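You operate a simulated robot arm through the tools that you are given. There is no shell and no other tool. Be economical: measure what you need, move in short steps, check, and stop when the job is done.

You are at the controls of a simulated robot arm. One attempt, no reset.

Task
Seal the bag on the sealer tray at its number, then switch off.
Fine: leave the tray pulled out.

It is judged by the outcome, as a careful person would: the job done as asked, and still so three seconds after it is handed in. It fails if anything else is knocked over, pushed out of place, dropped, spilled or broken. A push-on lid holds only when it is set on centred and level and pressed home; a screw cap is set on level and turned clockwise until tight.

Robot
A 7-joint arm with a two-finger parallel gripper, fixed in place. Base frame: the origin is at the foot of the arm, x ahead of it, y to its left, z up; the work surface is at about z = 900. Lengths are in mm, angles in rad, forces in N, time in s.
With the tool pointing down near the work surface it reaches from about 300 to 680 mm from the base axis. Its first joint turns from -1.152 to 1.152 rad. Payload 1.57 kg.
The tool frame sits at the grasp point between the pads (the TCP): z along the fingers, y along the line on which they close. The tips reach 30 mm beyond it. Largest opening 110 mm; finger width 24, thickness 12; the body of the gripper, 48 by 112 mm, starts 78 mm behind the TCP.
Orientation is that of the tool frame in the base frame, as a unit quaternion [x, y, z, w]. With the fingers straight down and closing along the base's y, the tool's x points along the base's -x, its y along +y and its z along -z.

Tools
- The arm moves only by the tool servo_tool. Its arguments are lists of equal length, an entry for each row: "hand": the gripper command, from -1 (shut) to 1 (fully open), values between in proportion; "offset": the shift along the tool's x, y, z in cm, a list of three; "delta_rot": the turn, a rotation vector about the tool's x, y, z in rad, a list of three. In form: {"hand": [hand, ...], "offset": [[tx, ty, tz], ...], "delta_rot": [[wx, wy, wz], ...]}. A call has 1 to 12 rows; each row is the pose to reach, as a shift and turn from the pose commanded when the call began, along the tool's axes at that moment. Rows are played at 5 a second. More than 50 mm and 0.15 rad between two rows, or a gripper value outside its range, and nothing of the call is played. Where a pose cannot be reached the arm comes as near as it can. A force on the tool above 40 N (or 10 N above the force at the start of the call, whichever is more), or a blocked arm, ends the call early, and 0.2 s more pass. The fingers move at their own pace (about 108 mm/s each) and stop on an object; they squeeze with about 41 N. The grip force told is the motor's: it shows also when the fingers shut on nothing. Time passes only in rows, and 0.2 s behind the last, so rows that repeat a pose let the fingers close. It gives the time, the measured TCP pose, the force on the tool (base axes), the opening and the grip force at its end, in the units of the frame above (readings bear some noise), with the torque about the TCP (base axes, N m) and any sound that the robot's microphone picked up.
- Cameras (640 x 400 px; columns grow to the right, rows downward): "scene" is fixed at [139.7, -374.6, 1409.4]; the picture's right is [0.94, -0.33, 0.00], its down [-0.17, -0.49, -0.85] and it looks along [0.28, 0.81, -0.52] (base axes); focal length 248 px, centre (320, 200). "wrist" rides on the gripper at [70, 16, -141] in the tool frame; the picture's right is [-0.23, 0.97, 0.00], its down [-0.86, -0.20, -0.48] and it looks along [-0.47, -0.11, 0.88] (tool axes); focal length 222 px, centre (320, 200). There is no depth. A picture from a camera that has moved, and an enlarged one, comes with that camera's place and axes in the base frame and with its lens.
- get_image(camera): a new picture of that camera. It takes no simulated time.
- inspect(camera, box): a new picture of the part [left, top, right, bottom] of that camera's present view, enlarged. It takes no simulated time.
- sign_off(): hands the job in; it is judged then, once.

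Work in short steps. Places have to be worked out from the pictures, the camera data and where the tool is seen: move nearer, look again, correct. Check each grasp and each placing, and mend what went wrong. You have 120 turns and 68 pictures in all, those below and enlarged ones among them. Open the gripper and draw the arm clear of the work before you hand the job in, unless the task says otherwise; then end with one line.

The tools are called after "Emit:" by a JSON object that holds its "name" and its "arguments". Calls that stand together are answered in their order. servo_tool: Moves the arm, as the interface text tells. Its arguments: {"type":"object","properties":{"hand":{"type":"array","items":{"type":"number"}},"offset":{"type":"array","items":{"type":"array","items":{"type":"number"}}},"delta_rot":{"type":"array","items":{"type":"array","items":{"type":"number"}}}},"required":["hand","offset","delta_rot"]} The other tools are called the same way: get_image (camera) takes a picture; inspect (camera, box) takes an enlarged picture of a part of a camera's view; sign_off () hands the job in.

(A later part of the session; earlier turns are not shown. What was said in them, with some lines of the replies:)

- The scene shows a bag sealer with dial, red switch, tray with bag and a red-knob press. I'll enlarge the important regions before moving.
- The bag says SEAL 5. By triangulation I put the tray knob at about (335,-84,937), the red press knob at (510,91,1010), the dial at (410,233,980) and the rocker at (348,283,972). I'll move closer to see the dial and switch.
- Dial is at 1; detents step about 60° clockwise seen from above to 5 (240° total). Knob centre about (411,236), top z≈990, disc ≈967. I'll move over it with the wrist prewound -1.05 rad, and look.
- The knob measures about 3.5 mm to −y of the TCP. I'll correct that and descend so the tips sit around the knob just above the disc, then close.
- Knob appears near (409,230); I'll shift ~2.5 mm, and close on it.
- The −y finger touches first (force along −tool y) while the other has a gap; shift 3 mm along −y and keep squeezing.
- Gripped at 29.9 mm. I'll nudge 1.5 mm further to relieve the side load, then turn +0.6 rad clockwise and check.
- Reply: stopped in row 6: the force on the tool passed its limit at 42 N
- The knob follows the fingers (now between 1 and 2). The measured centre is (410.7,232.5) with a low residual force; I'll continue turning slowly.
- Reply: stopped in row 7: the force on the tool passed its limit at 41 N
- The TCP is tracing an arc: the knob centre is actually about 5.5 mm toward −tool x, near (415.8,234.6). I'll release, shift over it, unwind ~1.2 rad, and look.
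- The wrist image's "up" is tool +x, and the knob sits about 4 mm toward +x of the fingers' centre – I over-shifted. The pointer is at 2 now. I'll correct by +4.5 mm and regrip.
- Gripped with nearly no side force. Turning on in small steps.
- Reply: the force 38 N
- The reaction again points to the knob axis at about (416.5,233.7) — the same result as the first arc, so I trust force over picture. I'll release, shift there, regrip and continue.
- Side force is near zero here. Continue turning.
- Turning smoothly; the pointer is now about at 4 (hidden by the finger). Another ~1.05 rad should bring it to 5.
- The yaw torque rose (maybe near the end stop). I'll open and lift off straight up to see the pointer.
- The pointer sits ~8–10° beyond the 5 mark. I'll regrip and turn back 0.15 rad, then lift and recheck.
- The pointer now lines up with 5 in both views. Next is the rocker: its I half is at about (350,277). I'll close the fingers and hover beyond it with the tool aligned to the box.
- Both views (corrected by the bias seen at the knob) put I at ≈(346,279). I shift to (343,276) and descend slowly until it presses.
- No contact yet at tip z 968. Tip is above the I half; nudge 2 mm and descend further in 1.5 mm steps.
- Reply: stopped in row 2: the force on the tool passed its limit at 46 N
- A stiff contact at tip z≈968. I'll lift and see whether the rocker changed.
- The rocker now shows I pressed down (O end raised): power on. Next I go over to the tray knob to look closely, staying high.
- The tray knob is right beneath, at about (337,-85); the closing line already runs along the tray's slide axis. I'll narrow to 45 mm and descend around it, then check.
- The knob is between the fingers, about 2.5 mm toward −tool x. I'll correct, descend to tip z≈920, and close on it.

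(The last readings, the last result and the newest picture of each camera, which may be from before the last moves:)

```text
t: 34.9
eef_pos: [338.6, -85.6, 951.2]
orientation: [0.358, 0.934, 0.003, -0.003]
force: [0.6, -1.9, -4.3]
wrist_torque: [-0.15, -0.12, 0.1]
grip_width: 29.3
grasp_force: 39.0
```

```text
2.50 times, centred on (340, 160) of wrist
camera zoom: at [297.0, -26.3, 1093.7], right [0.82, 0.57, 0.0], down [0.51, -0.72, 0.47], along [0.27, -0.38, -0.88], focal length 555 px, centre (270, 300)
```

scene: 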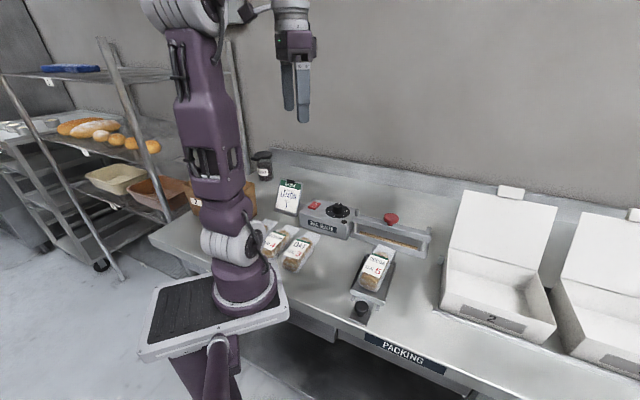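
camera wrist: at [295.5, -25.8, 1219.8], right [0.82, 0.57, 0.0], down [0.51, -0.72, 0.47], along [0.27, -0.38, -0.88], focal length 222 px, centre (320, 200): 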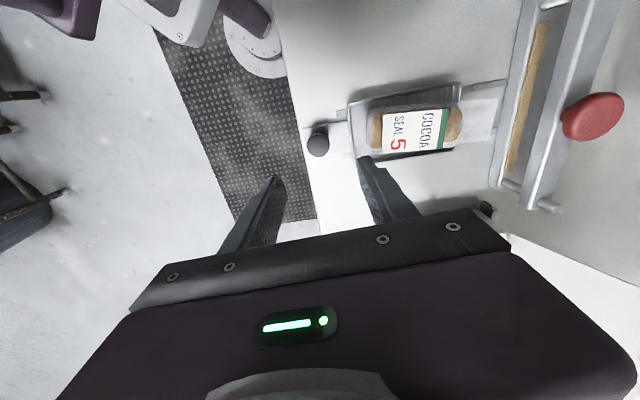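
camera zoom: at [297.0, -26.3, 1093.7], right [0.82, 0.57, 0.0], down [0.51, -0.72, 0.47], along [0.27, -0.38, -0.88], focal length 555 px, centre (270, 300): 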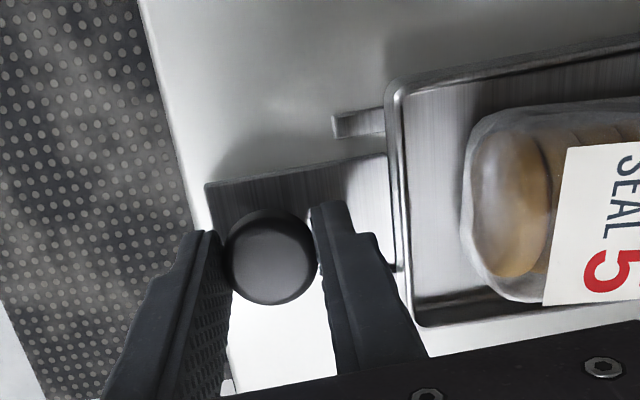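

Gripped. The slide axis is almost exactly tool +y; I'll push in gently 40 mm and watch forces.

Emit:
{"name": "servo_tool", "arguments": {"hand": [-0.8, -0.8, -0.8, -0.8, -0.8, -0.8], "offset": [[0, 0.5, 0], [-0.02, 1.2, 0], [-0.05, 2, 0], [-0.08, 2.8, 0], [-0.1, 3.6, 0], [-0.11, 4, 0]], "delta_rot": [[0, 0, 0], [0, 0, 0], [0, 0, 0], [0, 0, 0], [0, 0, 0], [0, 0, 0]]}}

Emit:
{"name": "inspect", "arguments": {"camera": "scene", "box": [330, 190, 450, 330]}}

Emit:
{"name": "get_image", "arguments": {"camera": "wrist"}}

```text
t: 36.3
eef_pos: [367.3, -56.3, 950.7]
orientation: [0.357, 0.934, 0.003, -0.001]
force: [10.5, -11.1, 3.2]
wrist_torque: [-0.18, -0.13, 0.13]
grip_width: 29.1
grasp_force: 38.5
```

```text
2.86 times, centred on (390, 260) of scene
camera zoom: at [139.9, -374.9, 1409.3], right [0.94, -0.33, 0.0], down [-0.17, -0.49, -0.85], along [0.28, 0.81, -0.52], focal length 708 px, centre (120, 29)
```

zoom: 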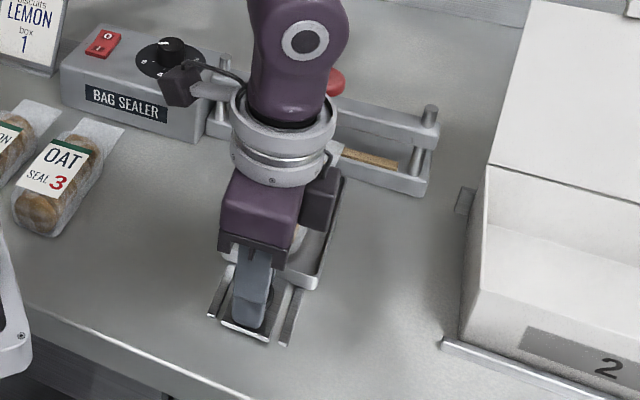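

```text
28 pictures are left
camera wrist: at [325.5, 2.9, 1093.5], right [0.82, 0.57, 0.0], down [0.5, -0.72, 0.47], along [0.27, -0.39, -0.88], focal length 222 px, centre (320, 200)
```

wrist: 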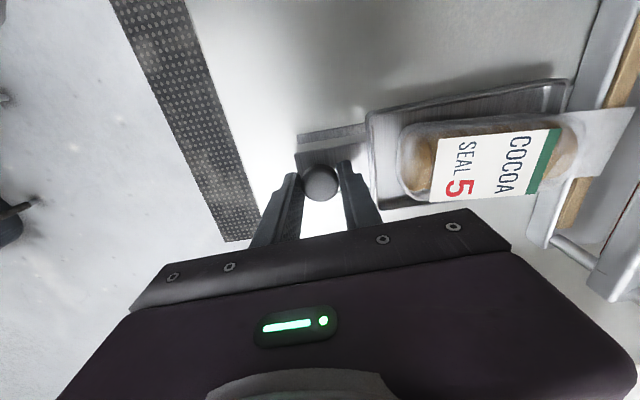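

The bag mouth is entering the jaw. A slight lateral force says the axis runs a bit more toward −tool x; I'll correct and keep going in small steps until the tray stops.

Emit:
{"name": "servo_tool", "arguments": {"hand": [-0.8, -0.8, -0.8, -0.8, -0.8, -0.8, -0.8, -0.8], "offset": [[-0.15, 0.3, 0], [-0.18, 0.7, 0], [-0.2, 1.1, 0], [-0.22, 1.5, 0], [-0.24, 1.9, 0], [-0.26, 2.3, 0], [-0.28, 2.7, 0], [-0.3, 3.1, 0]], "delta_rot": [[0, 0, 0], [0, 0, 0], [0, 0, 0], [0, 0, 0], [0, 0, 0], [0, 0, 0], [0, 0, 0], [0, 0, 0]]}}

Emit:
{"name": "get_image", "arguments": {"camera": "wrist"}}

```text
t: 38.0
eef_pos: [382.3, -41.1, 950.4]
orientation: [0.36, 0.933, 0.0, -0.008]
force: [-5.3, -10.4, 7.5]
wrist_torque: [-0.32, 0.09, 0.12]
grip_width: 29.2
grasp_force: 39.0
stopped in row 8: the force on the tool passed its limit at 46 N (the readings are from after the stop); the commanded pose is now the measured one
```

```text
27 pictures are left
camera wrist: at [342.8, 18.5, 1093.5], right [0.82, 0.57, -0.01], down [0.51, -0.72, 0.47], along [0.26, -0.39, -0.88], focal length 222 px, centre (320, 200)
```

wrist: 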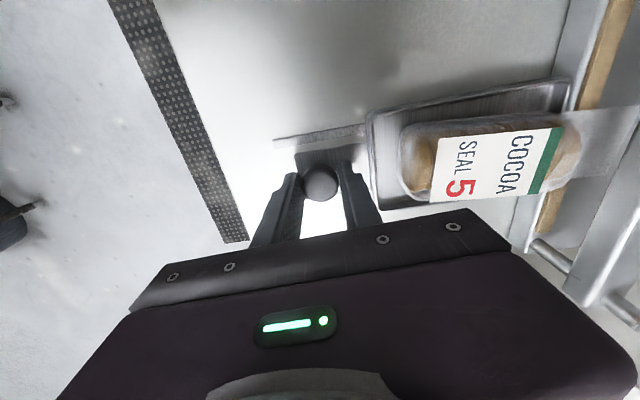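

The tray reached its stop (62 mm travel, force rise), with the bag mouth across the sealing strip. I release, lift, and look.

Emit:
{"name": "servo_tool", "arguments": {"hand": [-0.5, -0.18, -0.18, -0.18, -0.18, -0.5, -0.9], "offset": [[0, -0.1, 0], [0, -0.2, 0], [0, -0.2, -2], [0, -0.2, -5], [0, -0.2, -9], [0, -0.2, -13], [0, -0.2, -16]], "delta_rot": [[0, 0, 0], [0, 0, 0], [0, 0, 0], [0, 0, 0], [0, 0, 0], [0, 0, 0], [0, 0, 0]]}}

Emit:
{"name": "get_image", "arguments": {"camera": "wrist"}}

Emit:
{"name": "inspect", "arguments": {"camera": "scene", "box": [330, 190, 450, 330]}}

```text
t: 39.6
eef_pos: [383.9, -43.4, 1111.4]
orientation: [0.361, 0.933, 0.0, -0.007]
force: [-0.4, 0.4, -0.2]
wrist_torque: [-0.03, -0.01, 0.05]
grip_width: 5.5
grasp_force: 0.0
```

```text
26 pictures are left
camera wrist: at [344.4, 16.8, 1254.4], right [0.82, 0.57, -0.01], down [0.51, -0.72, 0.47], along [0.26, -0.39, -0.88], focal length 222 px, centre (320, 200)
```

wrist: 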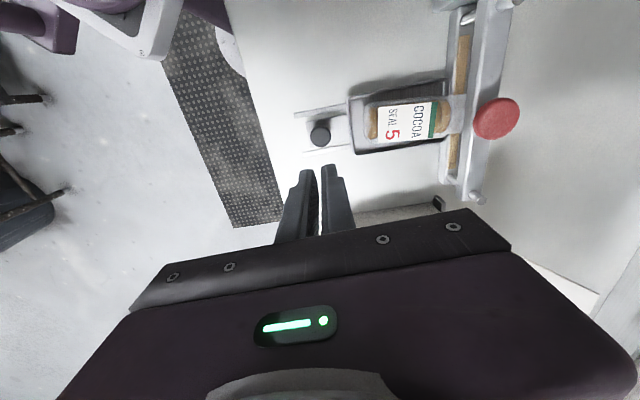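

```text
2.86 times, centred on (390, 260) of scene
camera zoom: at [139.7, -374.6, 1409.4], right [0.94, -0.33, 0.0], down [-0.17, -0.49, -0.85], along [0.28, 0.81, -0.52], focal length 708 px, centre (120, 29)
```

zoom: 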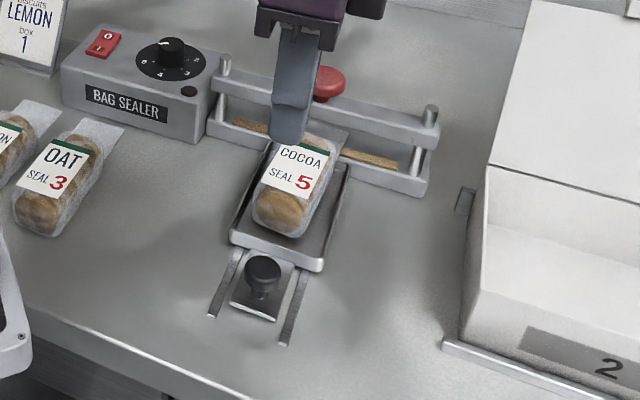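

Mouth sits in the jaw. Now to the red press knob, about (514,92), top z≈1010; I hover above it with the fingers shut.

Emit:
{"name": "servo_tool", "arguments": {"hand": [-1, -1, -1, -1, -1, -1], "offset": [[-0.1, 3.5, 0], [-0.2, 7.5, 0], [-0.3, 11.5, 0], [-0.4, 15.5, 0], [-0.5, 18.8, 0], [-0.5, 18.8, 2]], "delta_rot": [[0, 0, 0], [0, 0, 0], [0, 0, 0], [0, 0, 0], [0, 0, 0], [0, 0, 0]]}}

Emit:
{"name": "get_image", "arguments": {"camera": "wrist"}}

Emit:
{"name": "inspect", "arguments": {"camera": "scene", "box": [330, 150, 450, 270]}}

```text
t: 41.0
eef_pos: [512.6, 93.6, 1088.0]
orientation: [0.36, 0.933, -0.001, -0.007]
force: [-0.1, 0.7, 0.0]
wrist_torque: [-0.02, 0.05, 0.0]
grip_width: 0.2
grasp_force: 20.7
```

```text
24 pictures are left
camera wrist: at [473.8, 153.6, 1231.8], right [0.82, 0.57, -0.01], down [0.51, -0.72, 0.47], along [0.26, -0.39, -0.88], focal length 222 px, centre (320, 200)
```

wrist: 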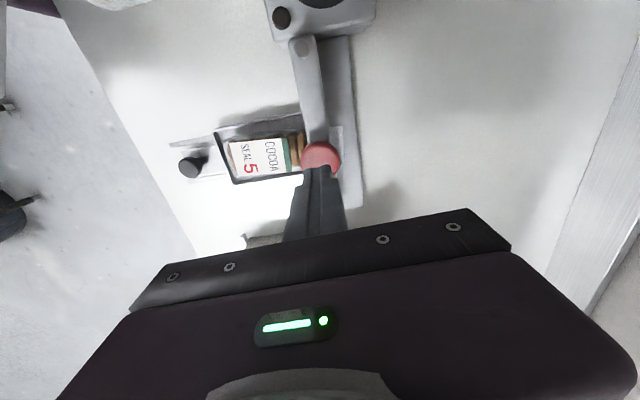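

```text
3.33 times, centred on (390, 210) of scene
camera zoom: at [139.7, -374.6, 1409.4], right [0.94, -0.33, 0.0], down [-0.17, -0.49, -0.85], along [0.28, 0.81, -0.52], focal length 826 px, centre (87, 167)
```

zoom: 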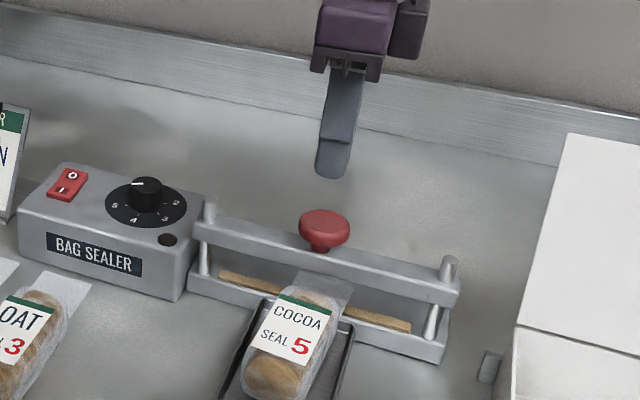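

The scene view has the tip directly over the knob. Descending to press, slowly.

Emit:
{"name": "servo_tool", "arguments": {"hand": [-1, -1, -1, -1, -1, -1, -1, -1, -1, -1, -1, -1], "offset": [[0.05, 0.1, 1.5], [0.05, 0.1, 3], [0.05, 0.1, 4], [0.05, 0.1, 4.4], [0.05, 0.1, 4.8], [0.05, 0.1, 5.2], [0.05, 0.1, 5.6], [0.05, 0.1, 6], [0.05, 0.1, 6.4], [0.05, 0.1, 6.8], [0.05, 0.1, 7.2], [0.05, 0.1, 7.6]], "delta_rot": [[0, 0, 0], [0, 0, 0], [0, 0, 0], [0, 0, 0], [0, 0, 0], [0, 0, 0], [0, 0, 0], [0, 0, 0], [0, 0, 0], [0, 0, 0], [0, 0, 0], [0, 0, 0]]}}

Emit:
{"name": "inspect", "arguments": {"camera": "scene", "box": [330, 150, 450, 270]}}

```text
t: 43.6
eef_pos: [512.0, 95.5, 1013.7]
orientation: [0.36, 0.933, -0.001, -0.007]
force: [-3.9, 0.4, 9.7]
wrist_torque: [-0.05, 0.01, -0.1]
grip_width: 0.0
grasp_force: 21.1
```

```text
3.33 times, centred on (390, 210) of scene
camera zoom: at [139.4, -374.7, 1409.5], right [0.94, -0.33, 0.0], down [-0.17, -0.49, -0.85], along [0.28, 0.81, -0.52], focal length 826 px, centre (87, 167)
```

zoom: 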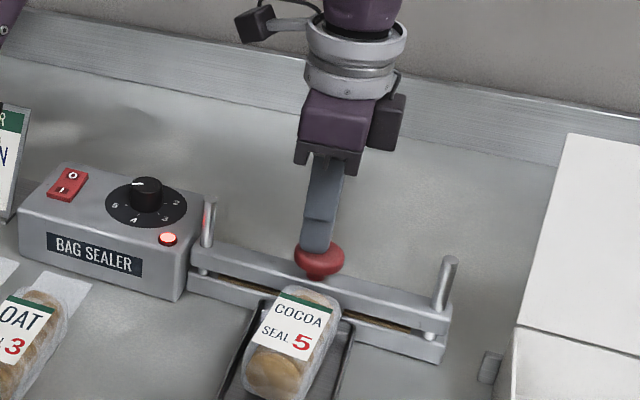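

The jaw is closed and the lamp is lit. I press slightly more and hold.

Emit:
{"name": "servo_tool", "arguments": {"hand": [-1, -1, -1, -1, -1, -1, -1, -1], "offset": [[0, 0, 0.1], [0, 0, 0.2], [0, 0, 0.2], [0, 0, 0.2], [0, 0, 0.2], [0, 0, 0.2], [0, 0, 0.2], [0, 0, 0.2]], "delta_rot": [[0, 0, 0], [0, 0, 0], [0, 0, 0], [0, 0, 0], [0, 0, 0], [0, 0, 0], [0, 0, 0], [0, 0, 0]]}}

Emit:
{"name": "inspect", "arguments": {"camera": "scene", "box": [330, 150, 450, 270]}}

```text
t: 44.2
eef_pos: [512.0, 94.8, 1012.3]
orientation: [0.36, 0.933, 0.001, -0.007]
force: [-7.2, -1.5, 14.9]
wrist_torque: [-0.14, 0.18, -0.02]
grip_width: 0.1
grasp_force: 21.1
stopped in row 3: the force on the tool passed its limit at 43 N (the readings are from after the stop); the commanded pose is now the measured one
```

```text
3.33 times, centred on (390, 210) of scene
camera zoom: at [139.2, -374.7, 1409.5], right [0.94, -0.33, 0.0], down [-0.17, -0.49, -0.85], along [0.28, 0.81, -0.52], focal length 826 px, centre (87, 167)
```

zoom: 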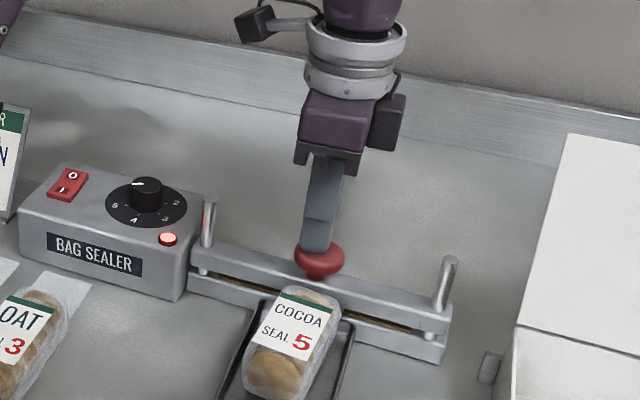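

It is against its stop with the lamp still lit. Hold in place and listen for the end of the cycle.

Emit:
{"name": "servo_tool", "arguments": {"hand": [-1, -1, -1, -1, -1, -1, -1, -1, -1, -1], "offset": [[0, 0, 0], [0, 0, 0], [0, 0, 0], [0, 0, 0], [0, 0, 0], [0, 0, 0], [0, 0, 0], [0, 0, 0], [0, 0, 0], [0, 0, 0]], "delta_rot": [[0, 0, 0], [0, 0, 0], [0, 0, 0], [0, 0, 0], [0, 0, 0], [0, 0, 0], [0, 0, 0], [0, 0, 0], [0, 0, 0], [0, 0, 0]]}}

Emit:
{"name": "inspect", "arguments": {"camera": "scene", "box": [330, 150, 450, 270]}}

```text
t: 46.4
eef_pos: [512.6, 95.7, 1012.9]
orientation: [0.36, 0.933, 0.002, -0.007]
force: [-11.7, -0.7, 28.1]
wrist_torque: [-0.18, 0.21, -0.05]
grip_width: 0.0
grasp_force: 21.3
```

```text
3.33 times, centred on (390, 210) of scene
camera zoom: at [138.9, -374.7, 1409.5], right [0.94, -0.33, 0.0], down [-0.17, -0.49, -0.85], along [0.28, 0.81, -0.52], focal length 826 px, centre (87, 167)
```

zoom: 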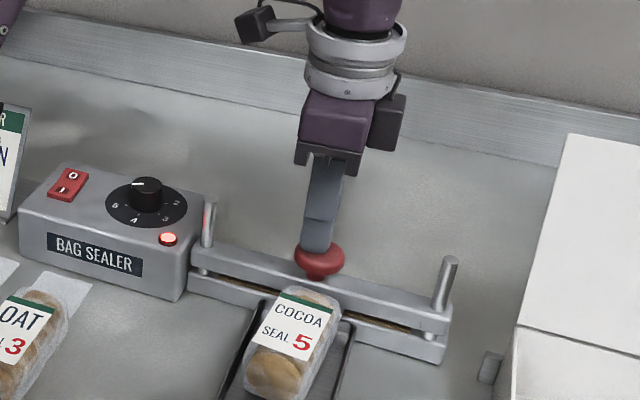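

Lamp still on; keep holding.

Emit:
{"name": "servo_tool", "arguments": {"hand": [-1, -1, -1, -1, -1, -1], "offset": [[0, 0, 0], [0, 0, 0], [0, 0, 0], [0, 0, 0], [0, 0, 0], [0, 0, 0]], "delta_rot": [[0, 0, 0], [0, 0, 0], [0, 0, 0], [0, 0, 0], [0, 0, 0], [0, 0, 0]]}}

Emit:
{"name": "inspect", "arguments": {"camera": "scene", "box": [330, 190, 430, 260]}}

```text
t: 47.8
eef_pos: [512.7, 94.9, 1013.6]
orientation: [0.36, 0.933, 0.002, -0.006]
force: [-9.7, -0.3, 30.9]
wrist_torque: [-0.18, 0.11, -0.09]
grip_width: 0.0
grasp_force: 21.2
```

```text
5.71 times, centred on (380, 225) of scene
camera zoom: at [138.9, -374.7, 1409.5], right [0.94, -0.33, 0.0], down [-0.17, -0.49, -0.85], along [0.28, 0.81, -0.52], focal length 1415 px, centre (-23, 57)
```

zoom: 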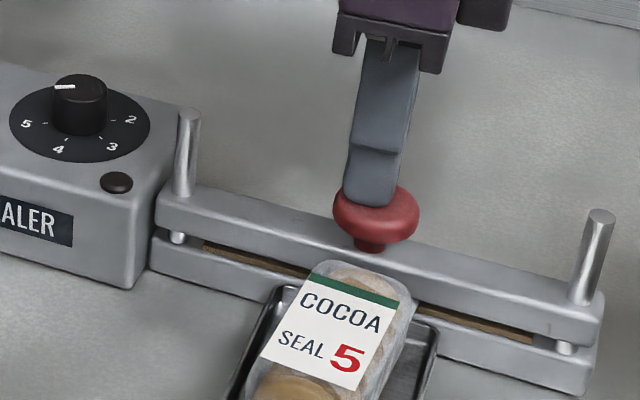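

The lamp has gone out: the seal cycle finished. I release upward and head for the switch, high above everything.

Emit:
{"name": "servo_tool", "arguments": {"hand": [-1, -1, -1, -1, -1], "offset": [[0, 0, -1], [0, 0, -2.5], [0, 0, -5], [0, 0, -7.5], [0, 0, -9]], "delta_rot": [[0, 0, 0], [0, 0, 0], [0, 0, 0], [0, 0, 0], [0, 0, 0]]}}

Emit:
{"name": "inspect", "arguments": {"camera": "scene", "box": [290, 170, 450, 290]}}

```text
t: 49.0
eef_pos: [512.2, 96.9, 1103.0]
orientation: [0.36, 0.933, 0.001, -0.006]
force: [-0.3, -0.4, 0.0]
wrist_torque: [0.01, 0.01, -0.01]
grip_width: 0.0
grasp_force: 21.3
```

```text
3.33 times, centred on (370, 230) of scene
camera zoom: at [139.7, -374.6, 1409.4], right [0.94, -0.33, 0.0], down [-0.17, -0.49, -0.85], along [0.28, 0.81, -0.52], focal length 826 px, centre (153, 100)
```

zoom: 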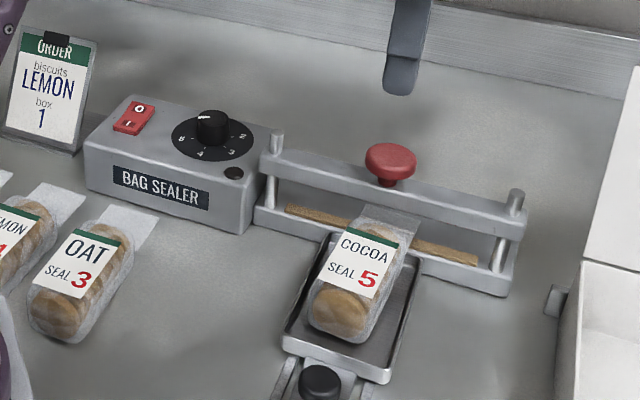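

Jaw opened, lamp out. Now hover over the O half of the rocker, at ≈(363,299).

Emit:
{"name": "servo_tool", "arguments": {"hand": [-1, -1, -1, -1, -1, -1, -1, -1], "offset": [[3.5, 0.7, 0], [7, 1.4, 0], [10.5, 2.1, 0], [14, 2.8, 0], [17.5, 3.5, 0], [21, 4.2, 0], [24.6, 4.96, 0], [24.6, 4.96, 4.3]], "delta_rot": [[0, 0, 0], [0, 0, 0], [0, 0, 0], [0, 0, 0], [0, 0, 0], [0, 0, 0], [0, 0, 0], [0, 0, 0]]}}

Emit:
{"name": "inspect", "arguments": {"camera": "wrist", "box": [250, 90, 410, 230]}}

Emit:
{"name": "inspect", "arguments": {"camera": "scene", "box": [280, 150, 370, 230]}}

```text
t: 50.8
eef_pos: [364.1, 297.3, 1062.3]
orientation: [0.36, 0.933, 0.001, -0.007]
force: [0.0, 0.0, 0.0]
wrist_torque: [-0.02, 0.0, 0.03]
grip_width: 0.0
grasp_force: 21.5
```

```text
2.86 times, centred on (330, 160) of wrist
camera zoom: at [324.2, 356.5, 1205.9], right [0.82, 0.57, -0.01], down [0.5, -0.72, 0.47], along [0.26, -0.39, -0.88], focal length 635 px, centre (291, 314)
```

zoom: 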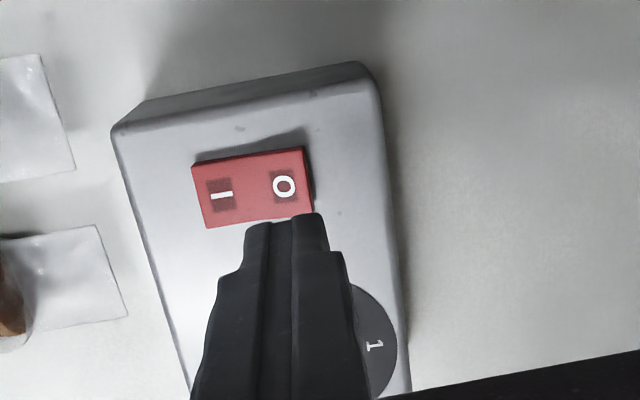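

```text
5.00 times, centred on (325, 190) of scene
camera zoom: at [139.7, -374.6, 1409.4], right [0.94, -0.33, 0.0], down [-0.17, -0.49, -0.85], along [0.28, 0.81, -0.52], focal length 1238 px, centre (295, 250)
```

zoom: 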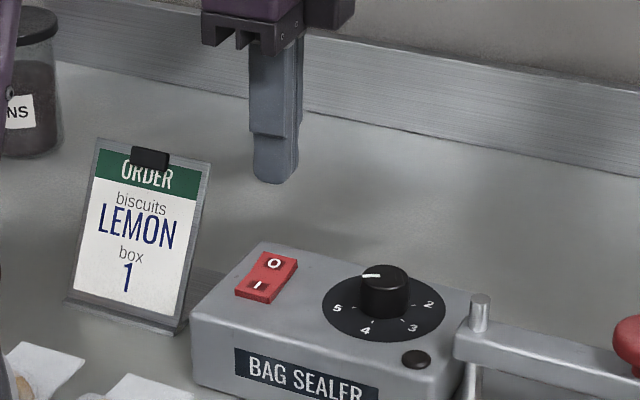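

Tip is aligned with O. I shift 3 mm outward and descend slowly to press it.

Emit:
{"name": "servo_tool", "arguments": {"hand": [-1, -1, -1, -1, -1, -1, -1, -1, -1, -1, -1, -1], "offset": [[0.2, 0.3, 1.5], [0.2, 0.3, 3.5], [0.2, 0.3, 4.8], [0.2, 0.3, 5.2], [0.2, 0.3, 5.5], [0.2, 0.3, 5.7], [0.2, 0.3, 5.9], [0.2, 0.3, 6.1], [0.2, 0.3, 6.3], [0.2, 0.3, 6.5], [0.2, 0.3, 6.6], [0.2, 0.3, 6.7]], "delta_rot": [[0, 0, 0], [0, 0, 0], [0, 0, 0], [0, 0, 0], [0, 0, 0], [0, 0, 0], [0, 0, 0], [0, 0, 0], [0, 0, 0], [0, 0, 0], [0, 0, 0], [0, 0, 0]]}}

Emit:
{"name": "inspect", "arguments": {"camera": "scene", "box": [280, 170, 360, 230]}}

```text
t: 53.4
eef_pos: [364.6, 299.9, 997.1]
orientation: [0.359, 0.933, 0.002, -0.006]
force: [-1.9, -4.9, 36.0]
wrist_torque: [-0.52, 0.26, 0.0]
grip_width: 0.0
grasp_force: 21.0
```

```text
6.67 times, centred on (320, 200) of scene
camera zoom: at [139.2, -375.1, 1409.3], right [0.94, -0.33, 0.0], down [-0.17, -0.49, -0.85], along [0.28, 0.81, -0.52], focal length 1651 px, centre (320, 200)
```

zoom: 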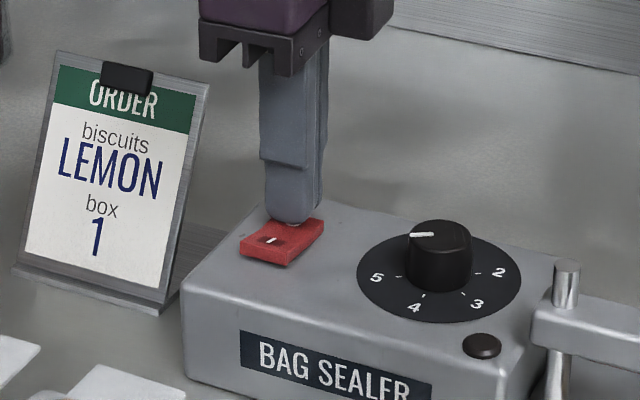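

It presses with 36 N and the I end now stands up. I lift off, open, and check.

Emit:
{"name": "servo_tool", "arguments": {"hand": [-1, -1, -1, -0.5, 0, 0.5], "offset": [[0, 0, -2], [0, 0, -6], [0, 0, -10], [0, 0, -14], [0, 0, -18], [0, 0, -21]], "delta_rot": [[0, 0, 0], [0, 0, 0], [0, 0, 0], [0, 0, 0], [0, 0, 0], [0, 0, 0]]}}

Emit:
{"name": "inspect", "arguments": {"camera": "scene", "box": [290, 190, 370, 240]}}

Emit:
{"name": "inspect", "arguments": {"camera": "scene", "box": [340, 200, 440, 300]}}

Emit:
{"name": "get_image", "arguments": {"camera": "scene"}}

```text
t: 54.8
eef_pos: [366.0, 299.0, 1207.1]
orientation: [0.36, 0.933, 0.001, -0.006]
force: [1.0, -0.1, 0.3]
wrist_torque: [0.01, 0.01, -0.02]
grip_width: 82.4
grasp_force: 0.1
```

```text
8.00 times, centred on (330, 215) of scene
camera zoom: at [139.7, -374.6, 1409.4], right [0.94, -0.33, 0.0], down [-0.17, -0.49, -0.85], along [0.28, 0.81, -0.52], focal length 1981 px, centre (240, 80)
```

zoom: 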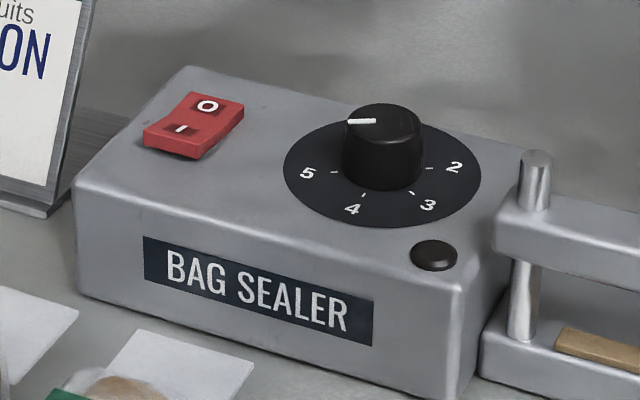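

```text
4.00 times, centred on (390, 250) of scene
camera zoom: at [139.7, -374.6, 1409.4], right [0.94, -0.33, 0.0], down [-0.17, -0.49, -0.85], along [0.28, 0.81, -0.52], focal length 991 px, centre (40, 0)
```

zoom: 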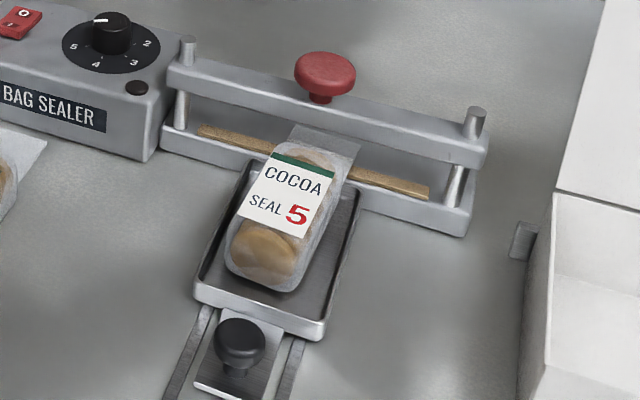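

```text
12 pictures are left
```

scene: 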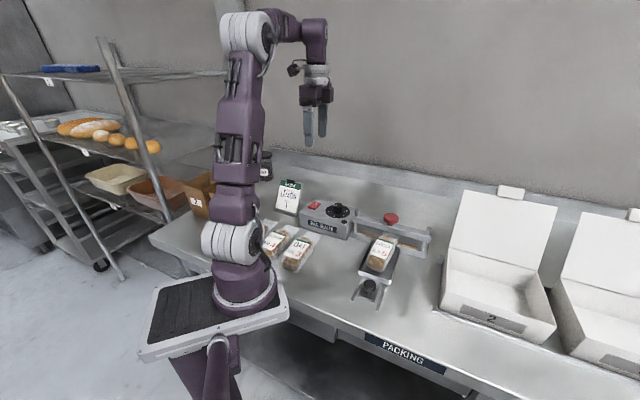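

Switch is at O, lamp out, bag still in place. To leave the tray pulled out as it was (and to see the seal), I'll go back to the tray knob at (383,-41).

Emit:
{"name": "servo_tool", "arguments": {"hand": [0.5, 0.3, 0.1, -0.1, -0.18, -0.18, -0.18, -0.18, -0.18, -0.18], "offset": [[-2.7, -2.7, 0], [-5.4, -5.4, 0], [-8.1, -8.1, 0], [-10.8, -10.8, 0], [-13.5, -13.5, 0], [-16.2, -16.2, 0], [-18.9, -18.9, 0], [-21.6, -21.6, 2], [-24.2, -24.1, 5], [-24.2, -24.1, 9.7]], "delta_rot": [[0, 0, 0], [0, 0, 0], [0, 0, 0], [0, 0, 0], [0, 0, 0], [0, 0, 0], [0, 0, 0], [0, 0, 0], [0, 0, 0], [0, 0, 0]]}}

Emit:
{"name": "get_image", "arguments": {"camera": "wrist"}}

```text
t: 57.0
eef_pos: [382.7, -40.1, 1105.7]
orientation: [0.359, 0.933, 0.001, -0.007]
force: [-0.4, -1.0, 0.8]
wrist_torque: [0.02, 0.0, 0.03]
grip_width: 45.3
grasp_force: 0.1
```

```text
11 pictures are left
camera wrist: at [342.6, 18.6, 1248.6], right [0.82, 0.57, -0.01], down [0.51, -0.72, 0.47], along [0.26, -0.39, -0.88], focal length 222 px, centre (320, 200)
```

wrist: 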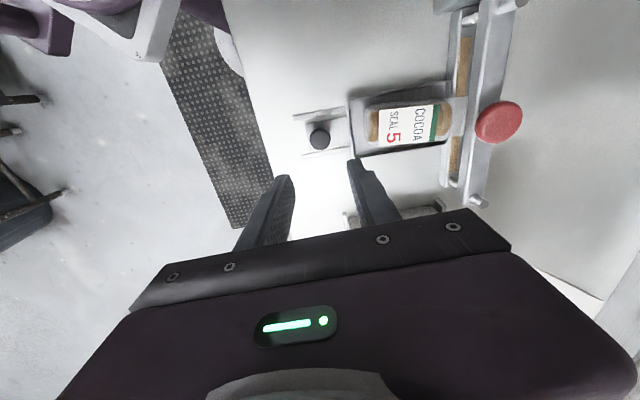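

Same relative position as when released. Descend around the knob and close.

Emit:
{"name": "servo_tool", "arguments": {"hand": [-0.18, -0.18, -0.18, -0.18, -0.18, -0.18, -0.5, -0.8, -0.8], "offset": [[-0.1, -0.1, 4], [-0.1, -0.1, 8], [-0.1, -0.1, 11], [-0.1, -0.1, 13], [-0.1, -0.1, 14.5], [-0.1, -0.1, 15.4], [-0.1, -0.1, 15.4], [-0.1, -0.1, 15.4], [-0.1, -0.1, 15.4]], "delta_rot": [[0, 0, 0], [0, 0, 0], [0, 0, 0], [0, 0, 0], [0, 0, 0], [0, 0, 0], [0, 0, 0], [0, 0, 0], [0, 0, 0]]}}

```text
t: 59.0
eef_pos: [380.4, -41.2, 952.1]
orientation: [0.36, 0.933, 0.0, -0.006]
force: [-0.6, 0.2, -0.7]
wrist_torque: [-0.14, -0.21, 0.06]
grip_width: 29.2
grasp_force: 38.9
```

Gripped (29.2 mm). Pull straight back along the rails, slowly, ~58 mm.

Emit:
{"name": "servo_tool", "arguments": {"hand": [-0.8, -0.8, -0.8, -0.8, -0.8, -0.8, -0.8, -0.8, -0.8, -0.8], "offset": [[0.01, -0.3, 0], [0.03, -0.9, 0], [0.05, -1.6, 0], [0.07, -2.3, 0], [0.09, -3.0, 0], [0.11, -3.7, 0], [0.13, -4.4, 0], [0.15, -5.0, 0], [0.17, -5.5, 0], [0.18, -5.8, 0]], "delta_rot": [[0, 0, 0], [0, 0, 0], [0, 0, 0], [0, 0, 0], [0, 0, 0], [0, 0, 0], [0, 0, 0], [0, 0, 0], [0, 0, 0], [0, 0, 0]]}}

Emit:
{"name": "get_image", "arguments": {"camera": "wrist"}}

```text
t: 61.2
eef_pos: [338.6, -81.2, 953.1]
orientation: [0.361, 0.933, 0.0, -0.008]
force: [-17.3, 18.2, -14.5]
wrist_torque: [0.45, 0.45, 0.08]
grip_width: 29.4
grasp_force: 38.7
```

```text
10 pictures are left
camera wrist: at [299.8, -23.4, 1095.8], right [0.82, 0.57, -0.01], down [0.51, -0.73, 0.47], along [0.26, -0.39, -0.88], focal length 222 px, centre (320, 200)
```

wrist: 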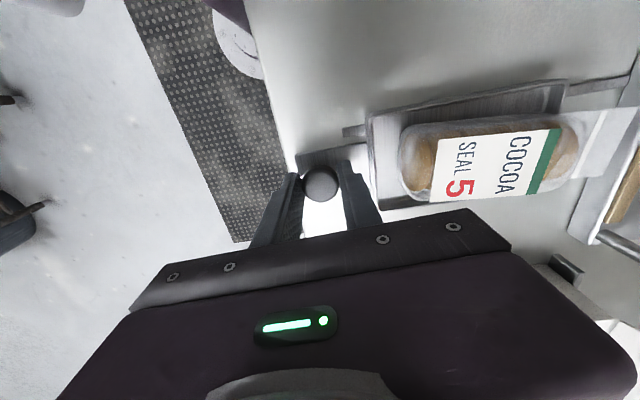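

The tray is pulled back with the bag still on it. Release gently, lift straight up and inspect.

Emit:
{"name": "servo_tool", "arguments": {"hand": [-0.8, -0.5, -0.18, -0.18, -0.18, -0.18, 0, 0.3], "offset": [[-0.25, -5.7, 0], [-0.25, -5.7, 0], [-0.25, -5.7, 0], [-0.25, -5.7, -2], [-0.25, -5.7, -6], [-0.25, -5.7, -10], [-0.25, -5.7, -14], [-0.25, -5.7, -18]], "delta_rot": [[0, 0, 0], [0, 0, 0], [0, 0, 0], [0, 0, 0], [0, 0, 0], [0, 0, 0], [0, 0, 0], [0, 0, 0]]}}

```text
refused: row 1 steps farther than a row can; nothing moved
```

That call used stale offsets (refused, nothing moved). Redo relative to the present pose.

Emit:
{"name": "servo_tool", "arguments": {"hand": [-0.8, -0.5, -0.18, -0.18, -0.18, -0.18, 0, 0.3], "offset": [[0.2, 0, 0], [0.2, 0, 0], [0.2, 0, 0], [0.2, 0, -2], [0.2, 0, -6], [0.2, 0, -10], [0.2, 0, -14], [0.2, 0, -18]], "delta_rot": [[0, 0, 0], [0, 0, 0], [0, 0, 0], [0, 0, 0], [0, 0, 0], [0, 0, 0], [0, 0, 0], [0, 0, 0]]}}

Emit:
{"name": "inspect", "arguments": {"camera": "scene", "box": [330, 200, 440, 330]}}

Emit:
{"name": "inspect", "arguments": {"camera": "wrist", "box": [300, 60, 540, 200]}}

```text
t: 63.0
eef_pos: [340.6, -82.4, 1134.2]
orientation: [0.36, 0.933, 0.001, -0.007]
force: [-0.5, -0.5, 0.0]
wrist_torque: [0.01, 0.0, -0.01]
grip_width: 71.7
grasp_force: 0.0
```

```text
3.08 times, centred on (385, 265) of scene
camera zoom: at [139.7, -374.6, 1409.4], right [0.94, -0.33, 0.0], down [-0.17, -0.49, -0.85], along [0.28, 0.81, -0.52], focal length 762 px, centre (120, 0)
```

zoom: 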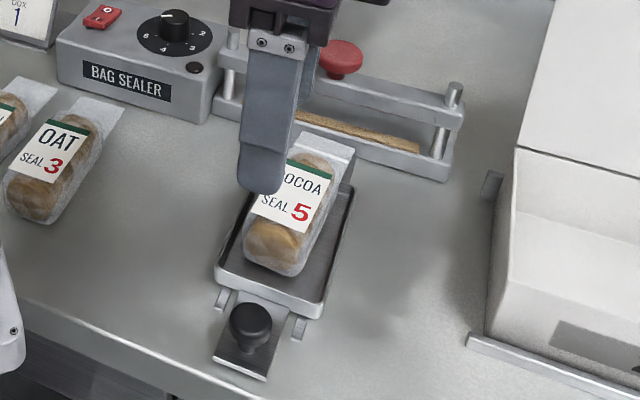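

```text
2.67 times, centred on (420, 130) of wrist
camera zoom: at [301.0, -23.5, 1277.1], right [0.82, 0.57, -0.01], down [0.5, -0.72, 0.47], along [0.26, -0.39, -0.88], focal length 592 px, centre (53, 387)
```

zoom: 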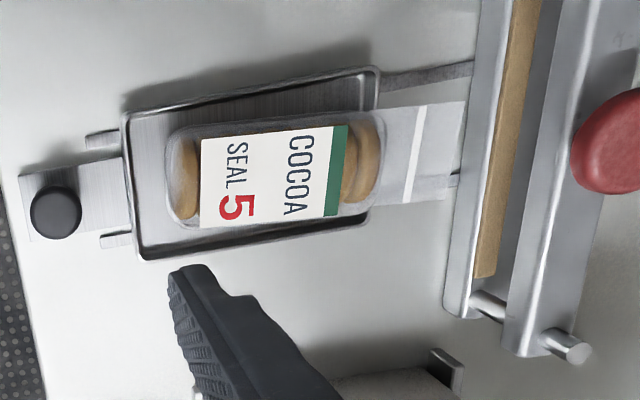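

A clear white seal line crosses the bag mouth, the tray is pulled out, and the switch is at O. I raise the arm clear with the hand open and hand in.

Emit:
{"name": "servo_tool", "arguments": {"hand": [0.6, 1, 1, 1], "offset": [[0, 0, -4], [0, 0, -8], [0, 0, -12], [0, 0, -12]], "delta_rot": [[0, 0, 0], [0, 0, 0], [0, 0, 0], [0, 0, 0]]}}

Emit:
{"name": "get_image", "arguments": {"camera": "scene"}}

```text
t: 64.0
eef_pos: [342.2, -83.7, 1254.0]
orientation: [0.36, 0.933, 0.001, -0.007]
force: [-0.5, -0.6, -0.5]
wrist_torque: [-0.01, -0.01, 0.0]
grip_width: 110.0
grasp_force: 0.1
```

```text
7 pictures are left
```

scene: 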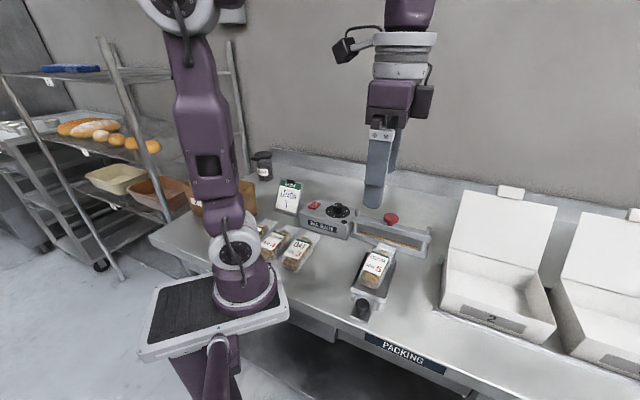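

Everything is in place and the arm is clear; handing in.

Emit:
{"name": "sign_off", "arguments": {}}

```text
The job is handed in.
```

The COCOA bag is sealed at 5, with a clear seal line across its mouth. The sealer is switched off and the tray is left pulled out.
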